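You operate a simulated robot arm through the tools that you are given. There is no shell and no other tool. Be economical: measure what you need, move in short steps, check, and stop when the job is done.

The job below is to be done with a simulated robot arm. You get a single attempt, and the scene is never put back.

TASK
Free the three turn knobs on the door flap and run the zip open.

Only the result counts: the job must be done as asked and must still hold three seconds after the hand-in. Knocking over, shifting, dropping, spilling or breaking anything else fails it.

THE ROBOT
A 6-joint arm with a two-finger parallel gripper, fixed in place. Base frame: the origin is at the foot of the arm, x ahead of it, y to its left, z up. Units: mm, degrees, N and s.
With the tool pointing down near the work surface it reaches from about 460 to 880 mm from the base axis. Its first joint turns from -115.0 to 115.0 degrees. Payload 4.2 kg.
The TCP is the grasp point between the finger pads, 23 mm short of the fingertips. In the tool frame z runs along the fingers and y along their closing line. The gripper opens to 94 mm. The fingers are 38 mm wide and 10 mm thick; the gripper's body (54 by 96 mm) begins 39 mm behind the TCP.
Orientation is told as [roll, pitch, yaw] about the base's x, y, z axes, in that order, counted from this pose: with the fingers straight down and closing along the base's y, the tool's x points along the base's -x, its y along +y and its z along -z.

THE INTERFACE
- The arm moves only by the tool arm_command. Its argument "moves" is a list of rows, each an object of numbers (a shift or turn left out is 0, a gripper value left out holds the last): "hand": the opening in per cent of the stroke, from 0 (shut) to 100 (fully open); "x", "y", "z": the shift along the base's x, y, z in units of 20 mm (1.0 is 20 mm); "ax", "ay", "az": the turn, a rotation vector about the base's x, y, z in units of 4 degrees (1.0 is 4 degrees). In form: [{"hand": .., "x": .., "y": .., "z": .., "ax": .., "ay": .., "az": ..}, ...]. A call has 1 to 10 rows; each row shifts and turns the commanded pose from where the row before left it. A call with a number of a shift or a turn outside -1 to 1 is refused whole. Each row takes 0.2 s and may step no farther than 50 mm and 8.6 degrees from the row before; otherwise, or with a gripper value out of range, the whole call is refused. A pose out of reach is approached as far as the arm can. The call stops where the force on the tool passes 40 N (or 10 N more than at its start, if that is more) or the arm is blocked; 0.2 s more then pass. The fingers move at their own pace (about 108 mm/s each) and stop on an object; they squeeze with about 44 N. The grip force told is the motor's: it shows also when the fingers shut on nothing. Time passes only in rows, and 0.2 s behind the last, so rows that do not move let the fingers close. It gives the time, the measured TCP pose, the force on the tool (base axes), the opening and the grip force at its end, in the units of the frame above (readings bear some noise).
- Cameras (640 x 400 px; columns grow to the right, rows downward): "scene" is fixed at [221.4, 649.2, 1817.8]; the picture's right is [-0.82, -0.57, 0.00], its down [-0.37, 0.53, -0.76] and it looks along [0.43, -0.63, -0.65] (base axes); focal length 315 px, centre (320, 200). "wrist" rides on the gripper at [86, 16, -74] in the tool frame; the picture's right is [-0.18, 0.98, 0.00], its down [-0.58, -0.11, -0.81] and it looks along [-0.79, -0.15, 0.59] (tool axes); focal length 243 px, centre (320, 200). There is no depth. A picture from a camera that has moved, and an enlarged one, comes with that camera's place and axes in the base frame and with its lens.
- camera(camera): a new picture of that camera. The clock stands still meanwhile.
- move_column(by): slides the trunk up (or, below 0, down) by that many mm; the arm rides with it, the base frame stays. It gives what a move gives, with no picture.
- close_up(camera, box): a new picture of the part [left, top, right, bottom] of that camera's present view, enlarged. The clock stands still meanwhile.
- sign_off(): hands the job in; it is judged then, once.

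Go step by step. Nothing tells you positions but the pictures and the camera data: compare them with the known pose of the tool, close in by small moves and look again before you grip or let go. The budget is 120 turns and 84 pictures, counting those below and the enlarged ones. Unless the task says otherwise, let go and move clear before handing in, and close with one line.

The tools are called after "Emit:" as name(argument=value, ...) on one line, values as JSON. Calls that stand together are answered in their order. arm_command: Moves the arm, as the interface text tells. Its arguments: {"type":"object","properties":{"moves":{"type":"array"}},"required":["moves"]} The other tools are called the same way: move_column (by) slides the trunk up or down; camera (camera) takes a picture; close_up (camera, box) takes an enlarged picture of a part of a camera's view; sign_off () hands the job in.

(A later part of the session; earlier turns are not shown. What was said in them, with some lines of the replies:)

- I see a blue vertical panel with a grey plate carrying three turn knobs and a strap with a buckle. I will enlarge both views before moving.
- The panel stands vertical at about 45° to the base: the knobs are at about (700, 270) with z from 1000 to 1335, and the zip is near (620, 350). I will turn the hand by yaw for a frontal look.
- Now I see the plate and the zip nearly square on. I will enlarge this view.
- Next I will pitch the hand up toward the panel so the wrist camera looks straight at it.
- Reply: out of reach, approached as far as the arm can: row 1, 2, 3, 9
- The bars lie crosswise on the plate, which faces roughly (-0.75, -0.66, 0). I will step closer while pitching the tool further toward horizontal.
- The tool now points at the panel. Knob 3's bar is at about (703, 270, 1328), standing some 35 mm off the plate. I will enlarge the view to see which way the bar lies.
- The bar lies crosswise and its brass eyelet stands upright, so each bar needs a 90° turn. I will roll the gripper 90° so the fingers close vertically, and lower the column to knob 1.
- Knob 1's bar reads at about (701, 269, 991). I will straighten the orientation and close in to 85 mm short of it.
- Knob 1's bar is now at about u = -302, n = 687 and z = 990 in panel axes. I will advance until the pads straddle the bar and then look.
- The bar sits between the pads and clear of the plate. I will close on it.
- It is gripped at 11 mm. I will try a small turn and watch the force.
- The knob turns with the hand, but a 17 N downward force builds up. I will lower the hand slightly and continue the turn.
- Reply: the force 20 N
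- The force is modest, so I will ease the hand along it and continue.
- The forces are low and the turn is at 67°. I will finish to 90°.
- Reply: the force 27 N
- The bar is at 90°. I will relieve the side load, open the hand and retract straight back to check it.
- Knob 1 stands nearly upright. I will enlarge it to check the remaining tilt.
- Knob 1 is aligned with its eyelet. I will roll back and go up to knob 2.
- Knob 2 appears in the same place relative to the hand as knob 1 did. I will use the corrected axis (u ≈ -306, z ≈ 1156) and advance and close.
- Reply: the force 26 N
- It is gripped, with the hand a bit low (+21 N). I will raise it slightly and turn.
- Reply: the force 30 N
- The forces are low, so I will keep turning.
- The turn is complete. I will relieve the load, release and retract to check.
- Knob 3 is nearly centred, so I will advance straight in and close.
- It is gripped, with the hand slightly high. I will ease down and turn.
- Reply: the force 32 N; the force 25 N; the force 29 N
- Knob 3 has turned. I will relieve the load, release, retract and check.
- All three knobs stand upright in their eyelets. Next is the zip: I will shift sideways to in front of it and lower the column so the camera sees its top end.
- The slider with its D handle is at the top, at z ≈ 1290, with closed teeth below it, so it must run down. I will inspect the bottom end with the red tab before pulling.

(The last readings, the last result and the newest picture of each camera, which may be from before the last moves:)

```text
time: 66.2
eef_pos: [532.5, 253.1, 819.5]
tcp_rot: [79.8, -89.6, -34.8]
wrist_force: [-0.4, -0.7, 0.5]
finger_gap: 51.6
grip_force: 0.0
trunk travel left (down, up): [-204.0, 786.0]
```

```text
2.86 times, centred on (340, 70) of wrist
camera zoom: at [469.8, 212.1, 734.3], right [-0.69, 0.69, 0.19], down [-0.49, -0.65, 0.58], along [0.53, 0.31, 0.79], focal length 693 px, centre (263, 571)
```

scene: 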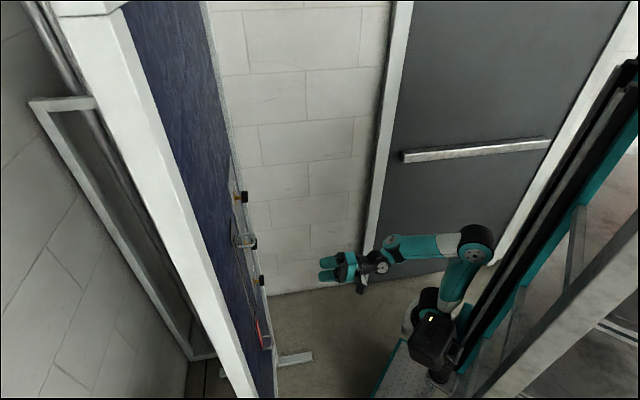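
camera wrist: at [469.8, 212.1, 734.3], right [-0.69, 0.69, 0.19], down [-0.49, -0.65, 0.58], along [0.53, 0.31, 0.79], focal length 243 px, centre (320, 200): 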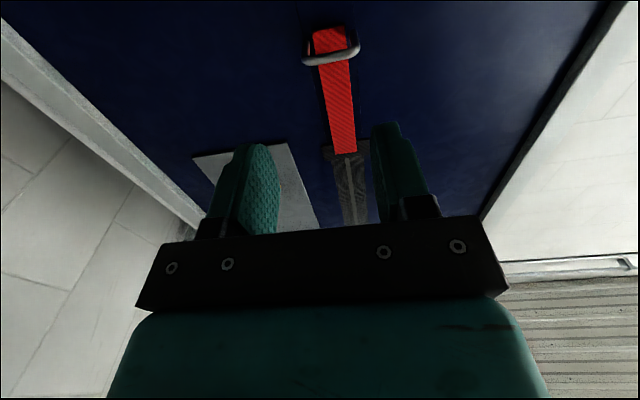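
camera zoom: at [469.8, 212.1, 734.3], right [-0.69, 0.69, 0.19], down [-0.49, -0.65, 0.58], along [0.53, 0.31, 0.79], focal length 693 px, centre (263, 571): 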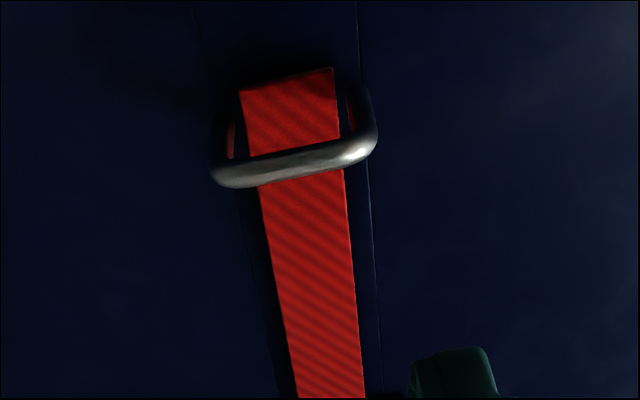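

The bottom red strap is just a fixed holding tab below the end stop, so the top slider is the one to move. I will roll the fingers to close vertically and go up to the D handle at about (609, 340, 1296).

Emit:
move_column(by=476)

Emit:
arm_command(moves=[{"ax": 1.0, "ay": 1.0}, {"ax": 1.0, "ay": 1.0}, {"ax": 1.0, "ay": 1.0}, {"ax": 1.0, "ay": 1.0}, {"ax": 1.0, "ay": 1.0}, {"ax": 1.0, "ay": 1.0}, {"ax": 1.0, "ay": 1.0}, {"ax": 1.0, "ay": 1.0}])

Emit:
arm_command(moves=[{"ax": 1.0, "ay": 1.0}, {"ax": 1.0, "ay": 1.0}, {"ax": 1.0, "ay": 1.0}, {"ax": 1.0, "ay": 1.0}, {"ax": 1.0, "ay": 1.0}, {"ax": 1.0, "ay": 1.0}, {"ax": 1.0, "ay": 1.0}, {"ax": 0.95, "ay": 0.95}])

Emit:
camera(camera="wrist")

```text
refused: 476 is not a number from -400 to 400
```

```text
time: 68.0
eef_pos: [532.2, 252.3, 819.9]
tcp_rot: [90.0, -44.1, -44.9]
wrist_force: [-0.9, 0.4, 0.2]
finger_gap: 51.6
grip_force: 0.0
trunk travel left (down, up): [-204.0, 786.0]
```

```text
time: 69.8
eef_pos: [534.9, 253.8, 821.1]
tcp_rot: [90.0, 0.9, -45.0]
wrist_force: [-0.1, 0.4, 0.0]
finger_gap: 51.6
grip_force: 0.0
trunk travel left (down, up): [-204.0, 786.0]
```

```text
47 pictures are left
camera wrist: at [421.1, 261.4, 838.3], right [0.14, -0.14, 0.98], down [-0.16, -0.98, -0.12], along [0.98, -0.14, -0.16], focal length 243 px, centre (320, 200)
```

wrist: 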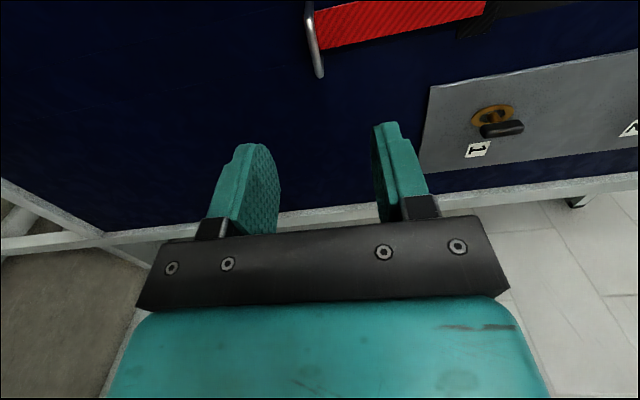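

Emit:
move_column(by=300)

Emit:
move_column(by=175)

Emit:
arm_command(moves=[{"x": 0.6, "y": 0.7}, {"x": 0.6, "y": 0.7}])

Emit:
camera(camera="wrist")

```text
time: 72.8
eef_pos: [533.7, 252.5, 1120.8]
tcp_rot: [90.1, 0.7, -44.9]
wrist_force: [-0.8, -0.1, -0.2]
finger_gap: 51.6
grip_force: 0.0
trunk travel left (down, up): [-504.0, 486.0]
```

```text
time: 74.7
eef_pos: [534.0, 253.2, 1295.8]
tcp_rot: [90.0, 0.7, -44.9]
wrist_force: [-0.3, -0.7, 0.5]
finger_gap: 51.4
grip_force: 0.2
trunk travel left (down, up): [-679.0, 311.0]
```

```text
time: 75.3
eef_pos: [558.1, 282.6, 1296.0]
tcp_rot: [89.9, 0.6, -45.0]
wrist_force: [-0.2, -0.5, 1.1]
finger_gap: 51.6
grip_force: 0.1
trunk travel left (down, up): [-679.0, 311.0]
```

```text
46 pictures are left
camera wrist: at [445.9, 289.7, 1313.7], right [0.14, -0.14, 0.98], down [-0.16, -0.98, -0.12], along [0.98, -0.14, -0.16], focal length 243 px, centre (320, 200)
```

wrist: 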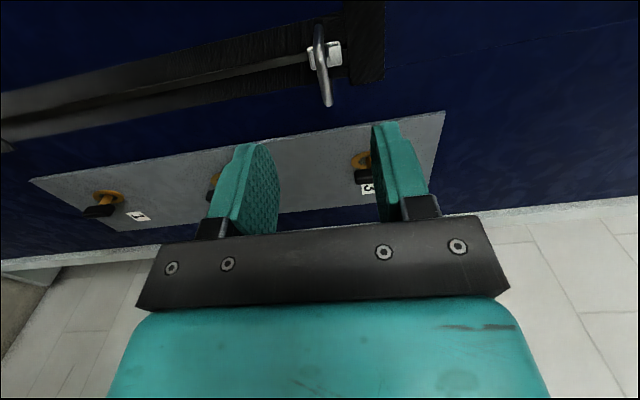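

The D handle's bar is at about u = -181, z = 1300. I will move in with the fingers straddling it and look.

Emit:
arm_command(moves=[{"x": 0.537, "y": 0.764, "z": 0.05}, {"x": 0.537, "y": 0.764, "z": 0.05}, {"x": 0.537, "y": 0.764, "z": 0.05}, {"x": 0.537, "y": 0.764, "z": 0.05}])

Emit:
camera(camera="wrist")

Emit:
close_up(camera="scene", box=[210, 190, 310, 270])

```text
time: 76.3
eef_pos: [601.5, 341.5, 1297.9]
tcp_rot: [90.0, 0.7, -44.9]
wrist_force: [0.5, -0.6, 0.4]
finger_gap: 51.8
grip_force: 0.0
trunk travel left (down, up): [-679.0, 311.0]
```

```text
45 pictures are left
camera wrist: at [488.0, 350.4, 1316.8], right [0.14, -0.14, 0.98], down [-0.16, -0.98, -0.12], along [0.98, -0.14, -0.16], focal length 243 px, centre (320, 200)
```

wrist: 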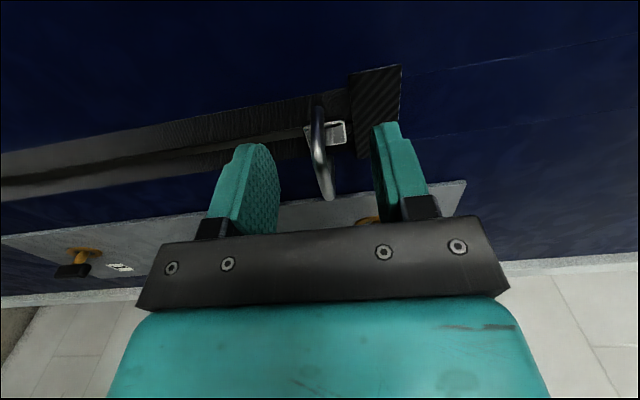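

```text
5.00 times, centred on (260, 230) of scene
camera zoom: at [221.4, 649.2, 1817.8], right [-0.82, -0.57, 0.0], down [-0.37, 0.53, -0.76], along [0.43, -0.63, -0.65], focal length 1576 px, centre (620, 50)
```

zoom: 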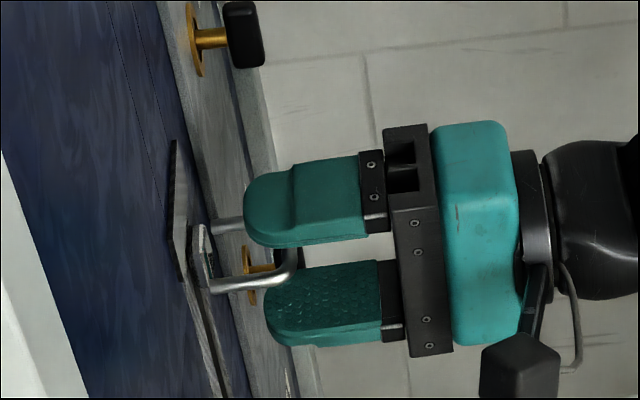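

The handle is between the fingers with the tips past the bar. I will close.

Emit:
arm_command(moves=[{"hand": 0}, {"hand": 0}, {"hand": 0}])

Emit:
camera(camera="wrist")

```text
time: 77.1
eef_pos: [601.4, 342.5, 1300.0]
tcp_rot: [90.0, 0.8, -44.9]
wrist_force: [0.6, -0.1, -0.7]
finger_gap: 6.1
grip_force: 44.6
trunk travel left (down, up): [-679.0, 311.0]
```

```text
43 pictures are left
camera wrist: at [488.0, 350.5, 1316.5], right [0.14, -0.14, 0.98], down [-0.16, -0.98, -0.12], along [0.98, -0.14, -0.16], focal length 243 px, centre (320, 200)
```

wrist: 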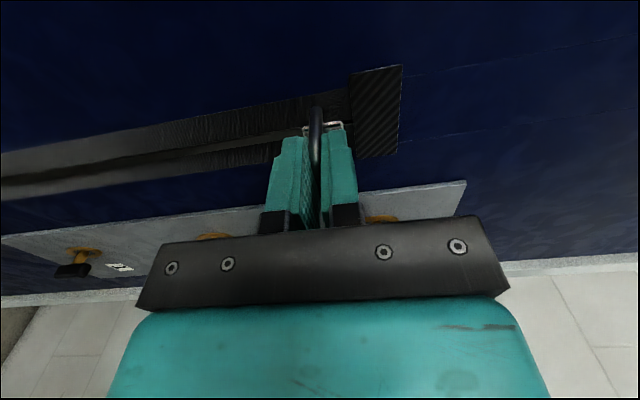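

It is gripped at 6 mm. The zip runs vertically from z ≈ 1300 to about 950. I will try a gentle downward pull.

Emit:
arm_command(moves=[{"z": -0.4}, {"z": -0.4}, {"z": -0.4}, {"z": -0.4}])

Emit:
camera(camera="wrist")

```text
time: 78.1
eef_pos: [599.7, 342.2, 1268.5]
tcp_rot: [90.0, 0.7, -44.9]
wrist_force: [-4.4, -2.6, 0.2]
finger_gap: 5.9
grip_force: 44.6
trunk travel left (down, up): [-679.0, 311.0]
```

```text
42 pictures are left
camera wrist: at [488.0, 350.4, 1285.1], right [0.14, -0.14, 0.98], down [-0.16, -0.98, -0.12], along [0.98, -0.14, -0.16], focal length 243 px, centre (320, 200)
```

wrist: 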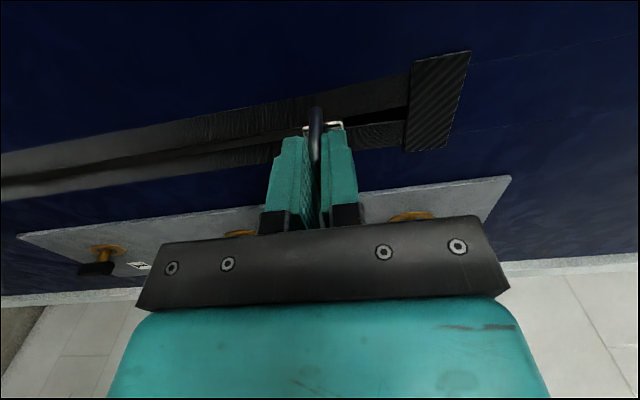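

The slider moves freely and the zip opens above it. I will continue down.

Emit:
arm_command(moves=[{"z": -0.5}, {"z": -0.5}, {"z": -0.5}, {"z": -0.5}, {"z": -0.5}, {"z": -0.5}, {"z": -0.5}, {"z": -0.5}])

Emit:
arm_command(moves=[{"z": -0.5}, {"z": -0.5}, {"z": -0.5}, {"z": -0.5}, {"z": -0.5}, {"z": -0.5}])

Emit:
camera(camera="wrist")

```text
time: 79.9
eef_pos: [601.3, 342.4, 1186.9]
tcp_rot: [90.0, 0.7, -44.8]
wrist_force: [-1.6, 0.6, 1.0]
finger_gap: 6.3
grip_force: 45.1
trunk travel left (down, up): [-679.0, 311.0]
```

```text
time: 81.3
eef_pos: [600.9, 342.5, 1127.5]
tcp_rot: [90.0, 0.7, -45.0]
wrist_force: [3.7, -2.0, -0.2]
finger_gap: 6.0
grip_force: 44.8
trunk travel left (down, up): [-679.0, 311.0]
```

```text
41 pictures are left
camera wrist: at [488.0, 350.6, 1145.0], right [0.14, -0.14, 0.98], down [-0.16, -0.98, -0.12], along [0.98, -0.14, -0.16], focal length 243 px, centre (320, 200)
```

wrist: 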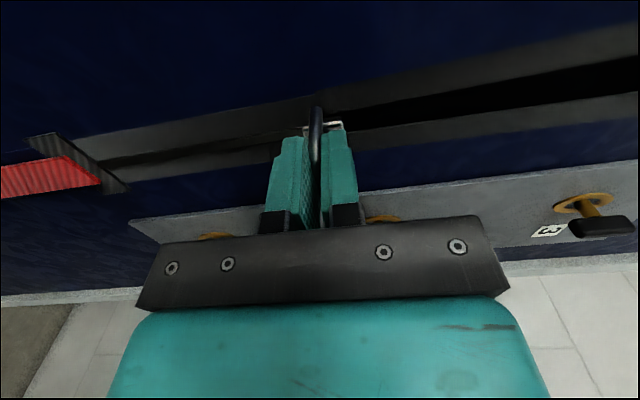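

The zip is half open. I will continue with the column in steps.

Emit:
move_column(by=-60)

Emit:
move_column(by=-50)

Emit:
camera(camera="wrist")

```text
time: 82.3
eef_pos: [600.5, 342.1, 1067.2]
tcp_rot: [89.8, 0.7, -44.9]
wrist_force: [5.6, -2.8, -1.7]
finger_gap: 5.9
grip_force: 44.9
trunk travel left (down, up): [-619.0, 371.0]
```

```text
time: 83.2
eef_pos: [600.6, 342.4, 1015.2]
tcp_rot: [89.9, 0.7, -44.9]
wrist_force: [7.8, -3.7, -0.9]
finger_gap: 6.0
grip_force: 44.8
trunk travel left (down, up): [-569.0, 421.0]
```

```text
40 pictures are left
camera wrist: at [488.0, 350.5, 1034.8], right [0.14, -0.14, 0.98], down [-0.16, -0.98, -0.12], along [0.98, -0.14, -0.16], focal length 243 px, centre (320, 200)
```

wrist: 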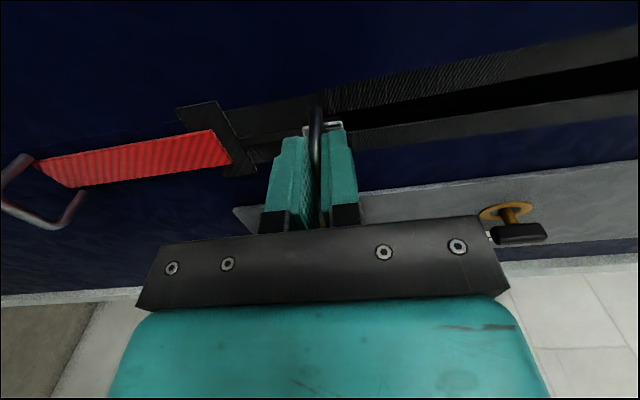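

About 40 mm remain to the end stop. I will use small force-guarded steps.

Emit:
arm_command(moves=[{"z": -0.35}, {"z": -0.35}, {"z": -0.35}, {"z": -0.35}])

Emit:
camera(camera="wrist")

```text
time: 84.2
eef_pos: [600.3, 341.8, 989.2]
tcp_rot: [90.0, 0.8, -44.8]
wrist_force: [8.3, -1.2, 0.9]
finger_gap: 6.2
grip_force: 45.3
trunk travel left (down, up): [-569.0, 421.0]
```

```text
39 pictures are left
camera wrist: at [487.9, 350.5, 1007.0], right [0.14, -0.14, 0.98], down [-0.16, -0.98, -0.12], along [0.98, -0.14, -0.16], focal length 243 px, centre (320, 200)
```

wrist: 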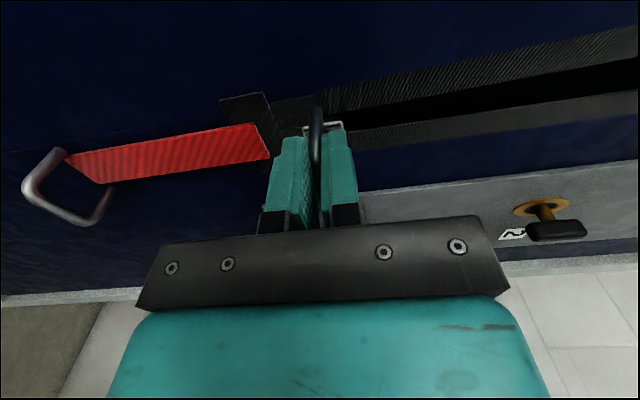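

Emit:
arm_command(moves=[{"z": -0.3}, {"z": -0.3}, {"z": -0.3}, {"z": -0.3}, {"z": -0.3}, {"z": -0.3}])

Emit:
camera(camera="wrist")

```text
time: 85.2
eef_pos: [600.4, 342.3, 979.1]
tcp_rot: [91.4, 0.5, -44.8]
wrist_force: [-14.9, -20.3, 17.7]
finger_gap: 6.1
grip_force: 45.5
trunk travel left (down, up): [-569.0, 421.0]
stopped in row 4: the force on the tool passed its limit (the readings are from after the stop); the commanded pose is now the measured one
```

```text
38 pictures are left
camera wrist: at [487.6, 350.3, 994.1], right [0.12, -0.15, 0.98], down [-0.16, -0.98, -0.13], along [0.98, -0.14, -0.14], focal length 243 px, centre (320, 200)
```

wrist: 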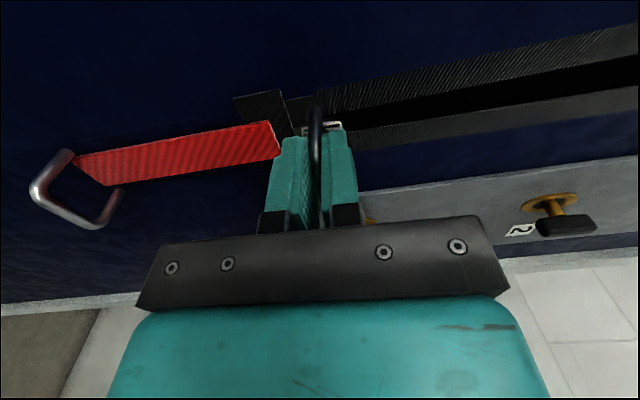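

The hand stopped against something at z ≈ 979. I will check whether it is the zip's end stop.

Emit:
close_up(camera="scene", box=[230, 270, 310, 340])

Emit:
close_up(camera="wrist", box=[220, 70, 380, 200])

```text
5.71 times, centred on (270, 305) of scene
camera zoom: at [221.4, 649.2, 1817.8], right [-0.82, -0.57, 0.0], down [-0.37, 0.53, -0.76], along [0.43, -0.63, -0.65], focal length 1801 px, centre (606, -400)
```

zoom: 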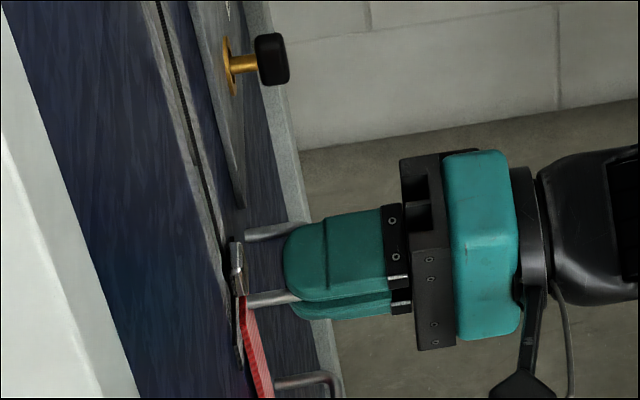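

```text
3.08 times, centred on (300, 135) of wrist
camera zoom: at [487.6, 350.3, 994.1], right [0.12, -0.15, 0.98], down [-0.16, -0.98, -0.13], along [0.98, -0.14, -0.14], focal length 746 px, centre (382, 400)
```

zoom: 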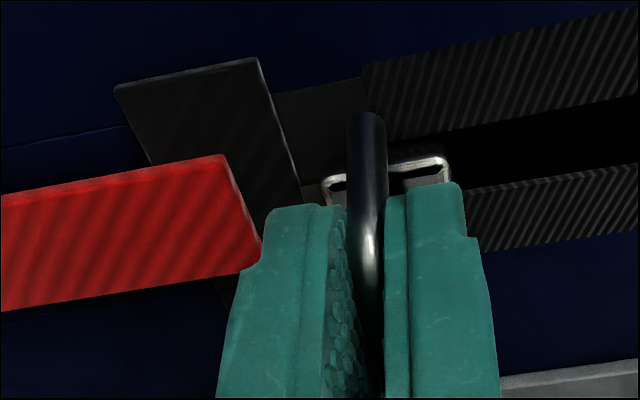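

Slider centre to stop edge is about 17 mm, the same as it was at the top stop, so it is at its end. I will open the fingers a little and retract straight back.

Emit:
arm_command(moves=[{"hand": 30}, {"hand": 30}, {"x": -0.5, "y": -0.5}, {"x": -0.7, "y": -0.7}, {"x": -0.7, "y": -0.7}, {"x": -0.7, "y": -0.7}, {"x": -0.7, "y": -0.7}, {"x": -0.7, "y": -0.7}])

Emit:
camera(camera="wrist")

Emit:
close_up(camera="scene", box=[200, 170, 320, 360])

```text
time: 87.0
eef_pos: [530.5, 276.0, 992.3]
tcp_rot: [90.9, 0.7, -44.8]
wrist_force: [0.1, -0.2, -0.2]
finger_gap: 28.1
grip_force: 0.1
out of reach, approached as far as the arm can: row 7, 8
trunk travel left (down, up): [-569.0, 421.0]
```

```text
35 pictures are left
camera wrist: at [417.3, 284.5, 1008.2], right [0.13, -0.15, 0.98], down [-0.16, -0.98, -0.13], along [0.98, -0.14, -0.15], focal length 243 px, centre (320, 200)
```

wrist: 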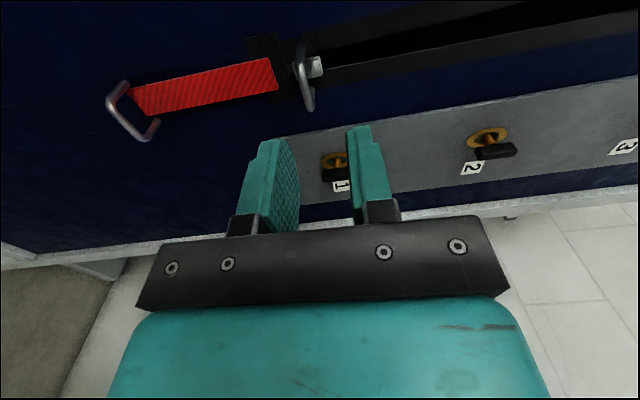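

```text
2.11 times, centred on (260, 265) of scene
camera zoom: at [221.4, 649.2, 1817.8], right [-0.82, -0.57, 0.0], down [-0.37, 0.53, -0.76], along [0.43, -0.63, -0.65], focal length 663 px, centre (446, 63)
```

zoom: 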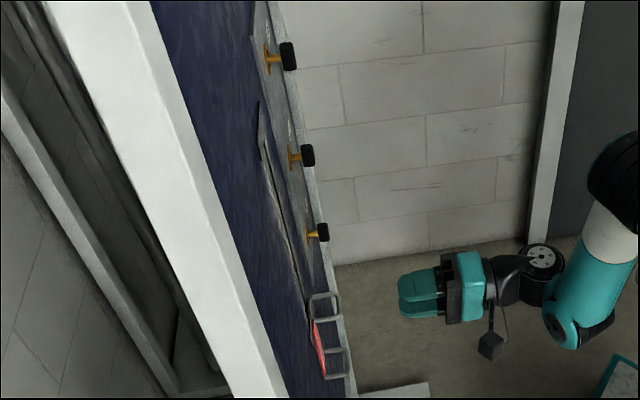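

The slider is at the bottom stop and the zip is open along its length. I will take a last close look at the slider and the knobs.

Emit:
close_up(camera="wrist", box=[220, 20, 360, 130])

Emit:
close_up(camera="wrist", box=[390, 60, 640, 210])

```text
3.64 times, centred on (290, 75) of wrist
camera zoom: at [417.3, 284.5, 1008.2], right [0.13, -0.15, 0.98], down [-0.16, -0.98, -0.13], along [0.98, -0.14, -0.15], focal length 882 px, centre (429, 654)
```

zoom: 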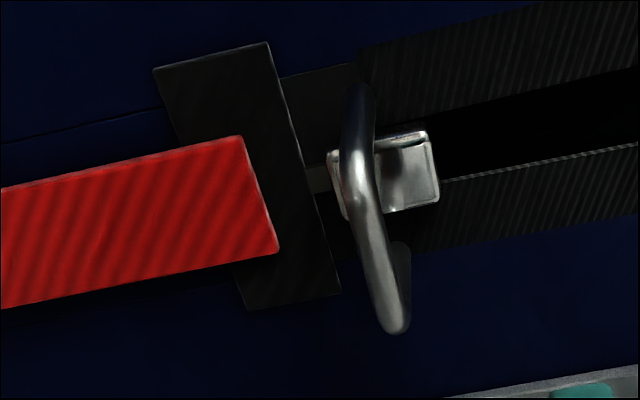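

```text
2.56 times, centred on (515, 135) of wrist
camera zoom: at [417.3, 284.5, 1008.2], right [0.13, -0.15, 0.98], down [-0.16, -0.98, -0.13], along [0.98, -0.14, -0.15], focal length 621 px, centre (-179, 366)
```

zoom: 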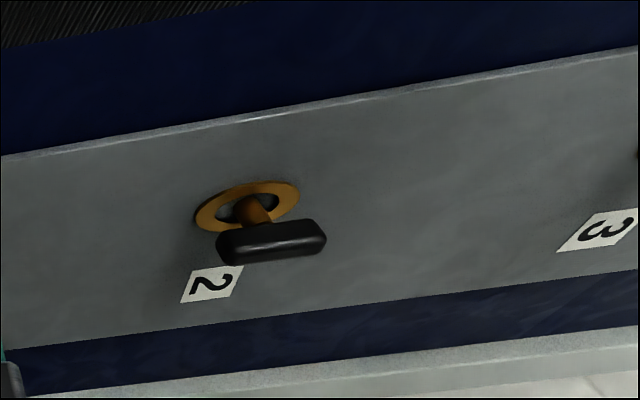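

The slider rests at its end stop, the knobs stand in line with their eyelets, and the hand is clear, so I will hand in.

Emit:
sign_off()

```text
The job is handed in.
```

I turned all three knobs upright in line with their eyelets, ran the zip down to its bottom stop, moved the hand clear and handed the job in; no verdict came back.
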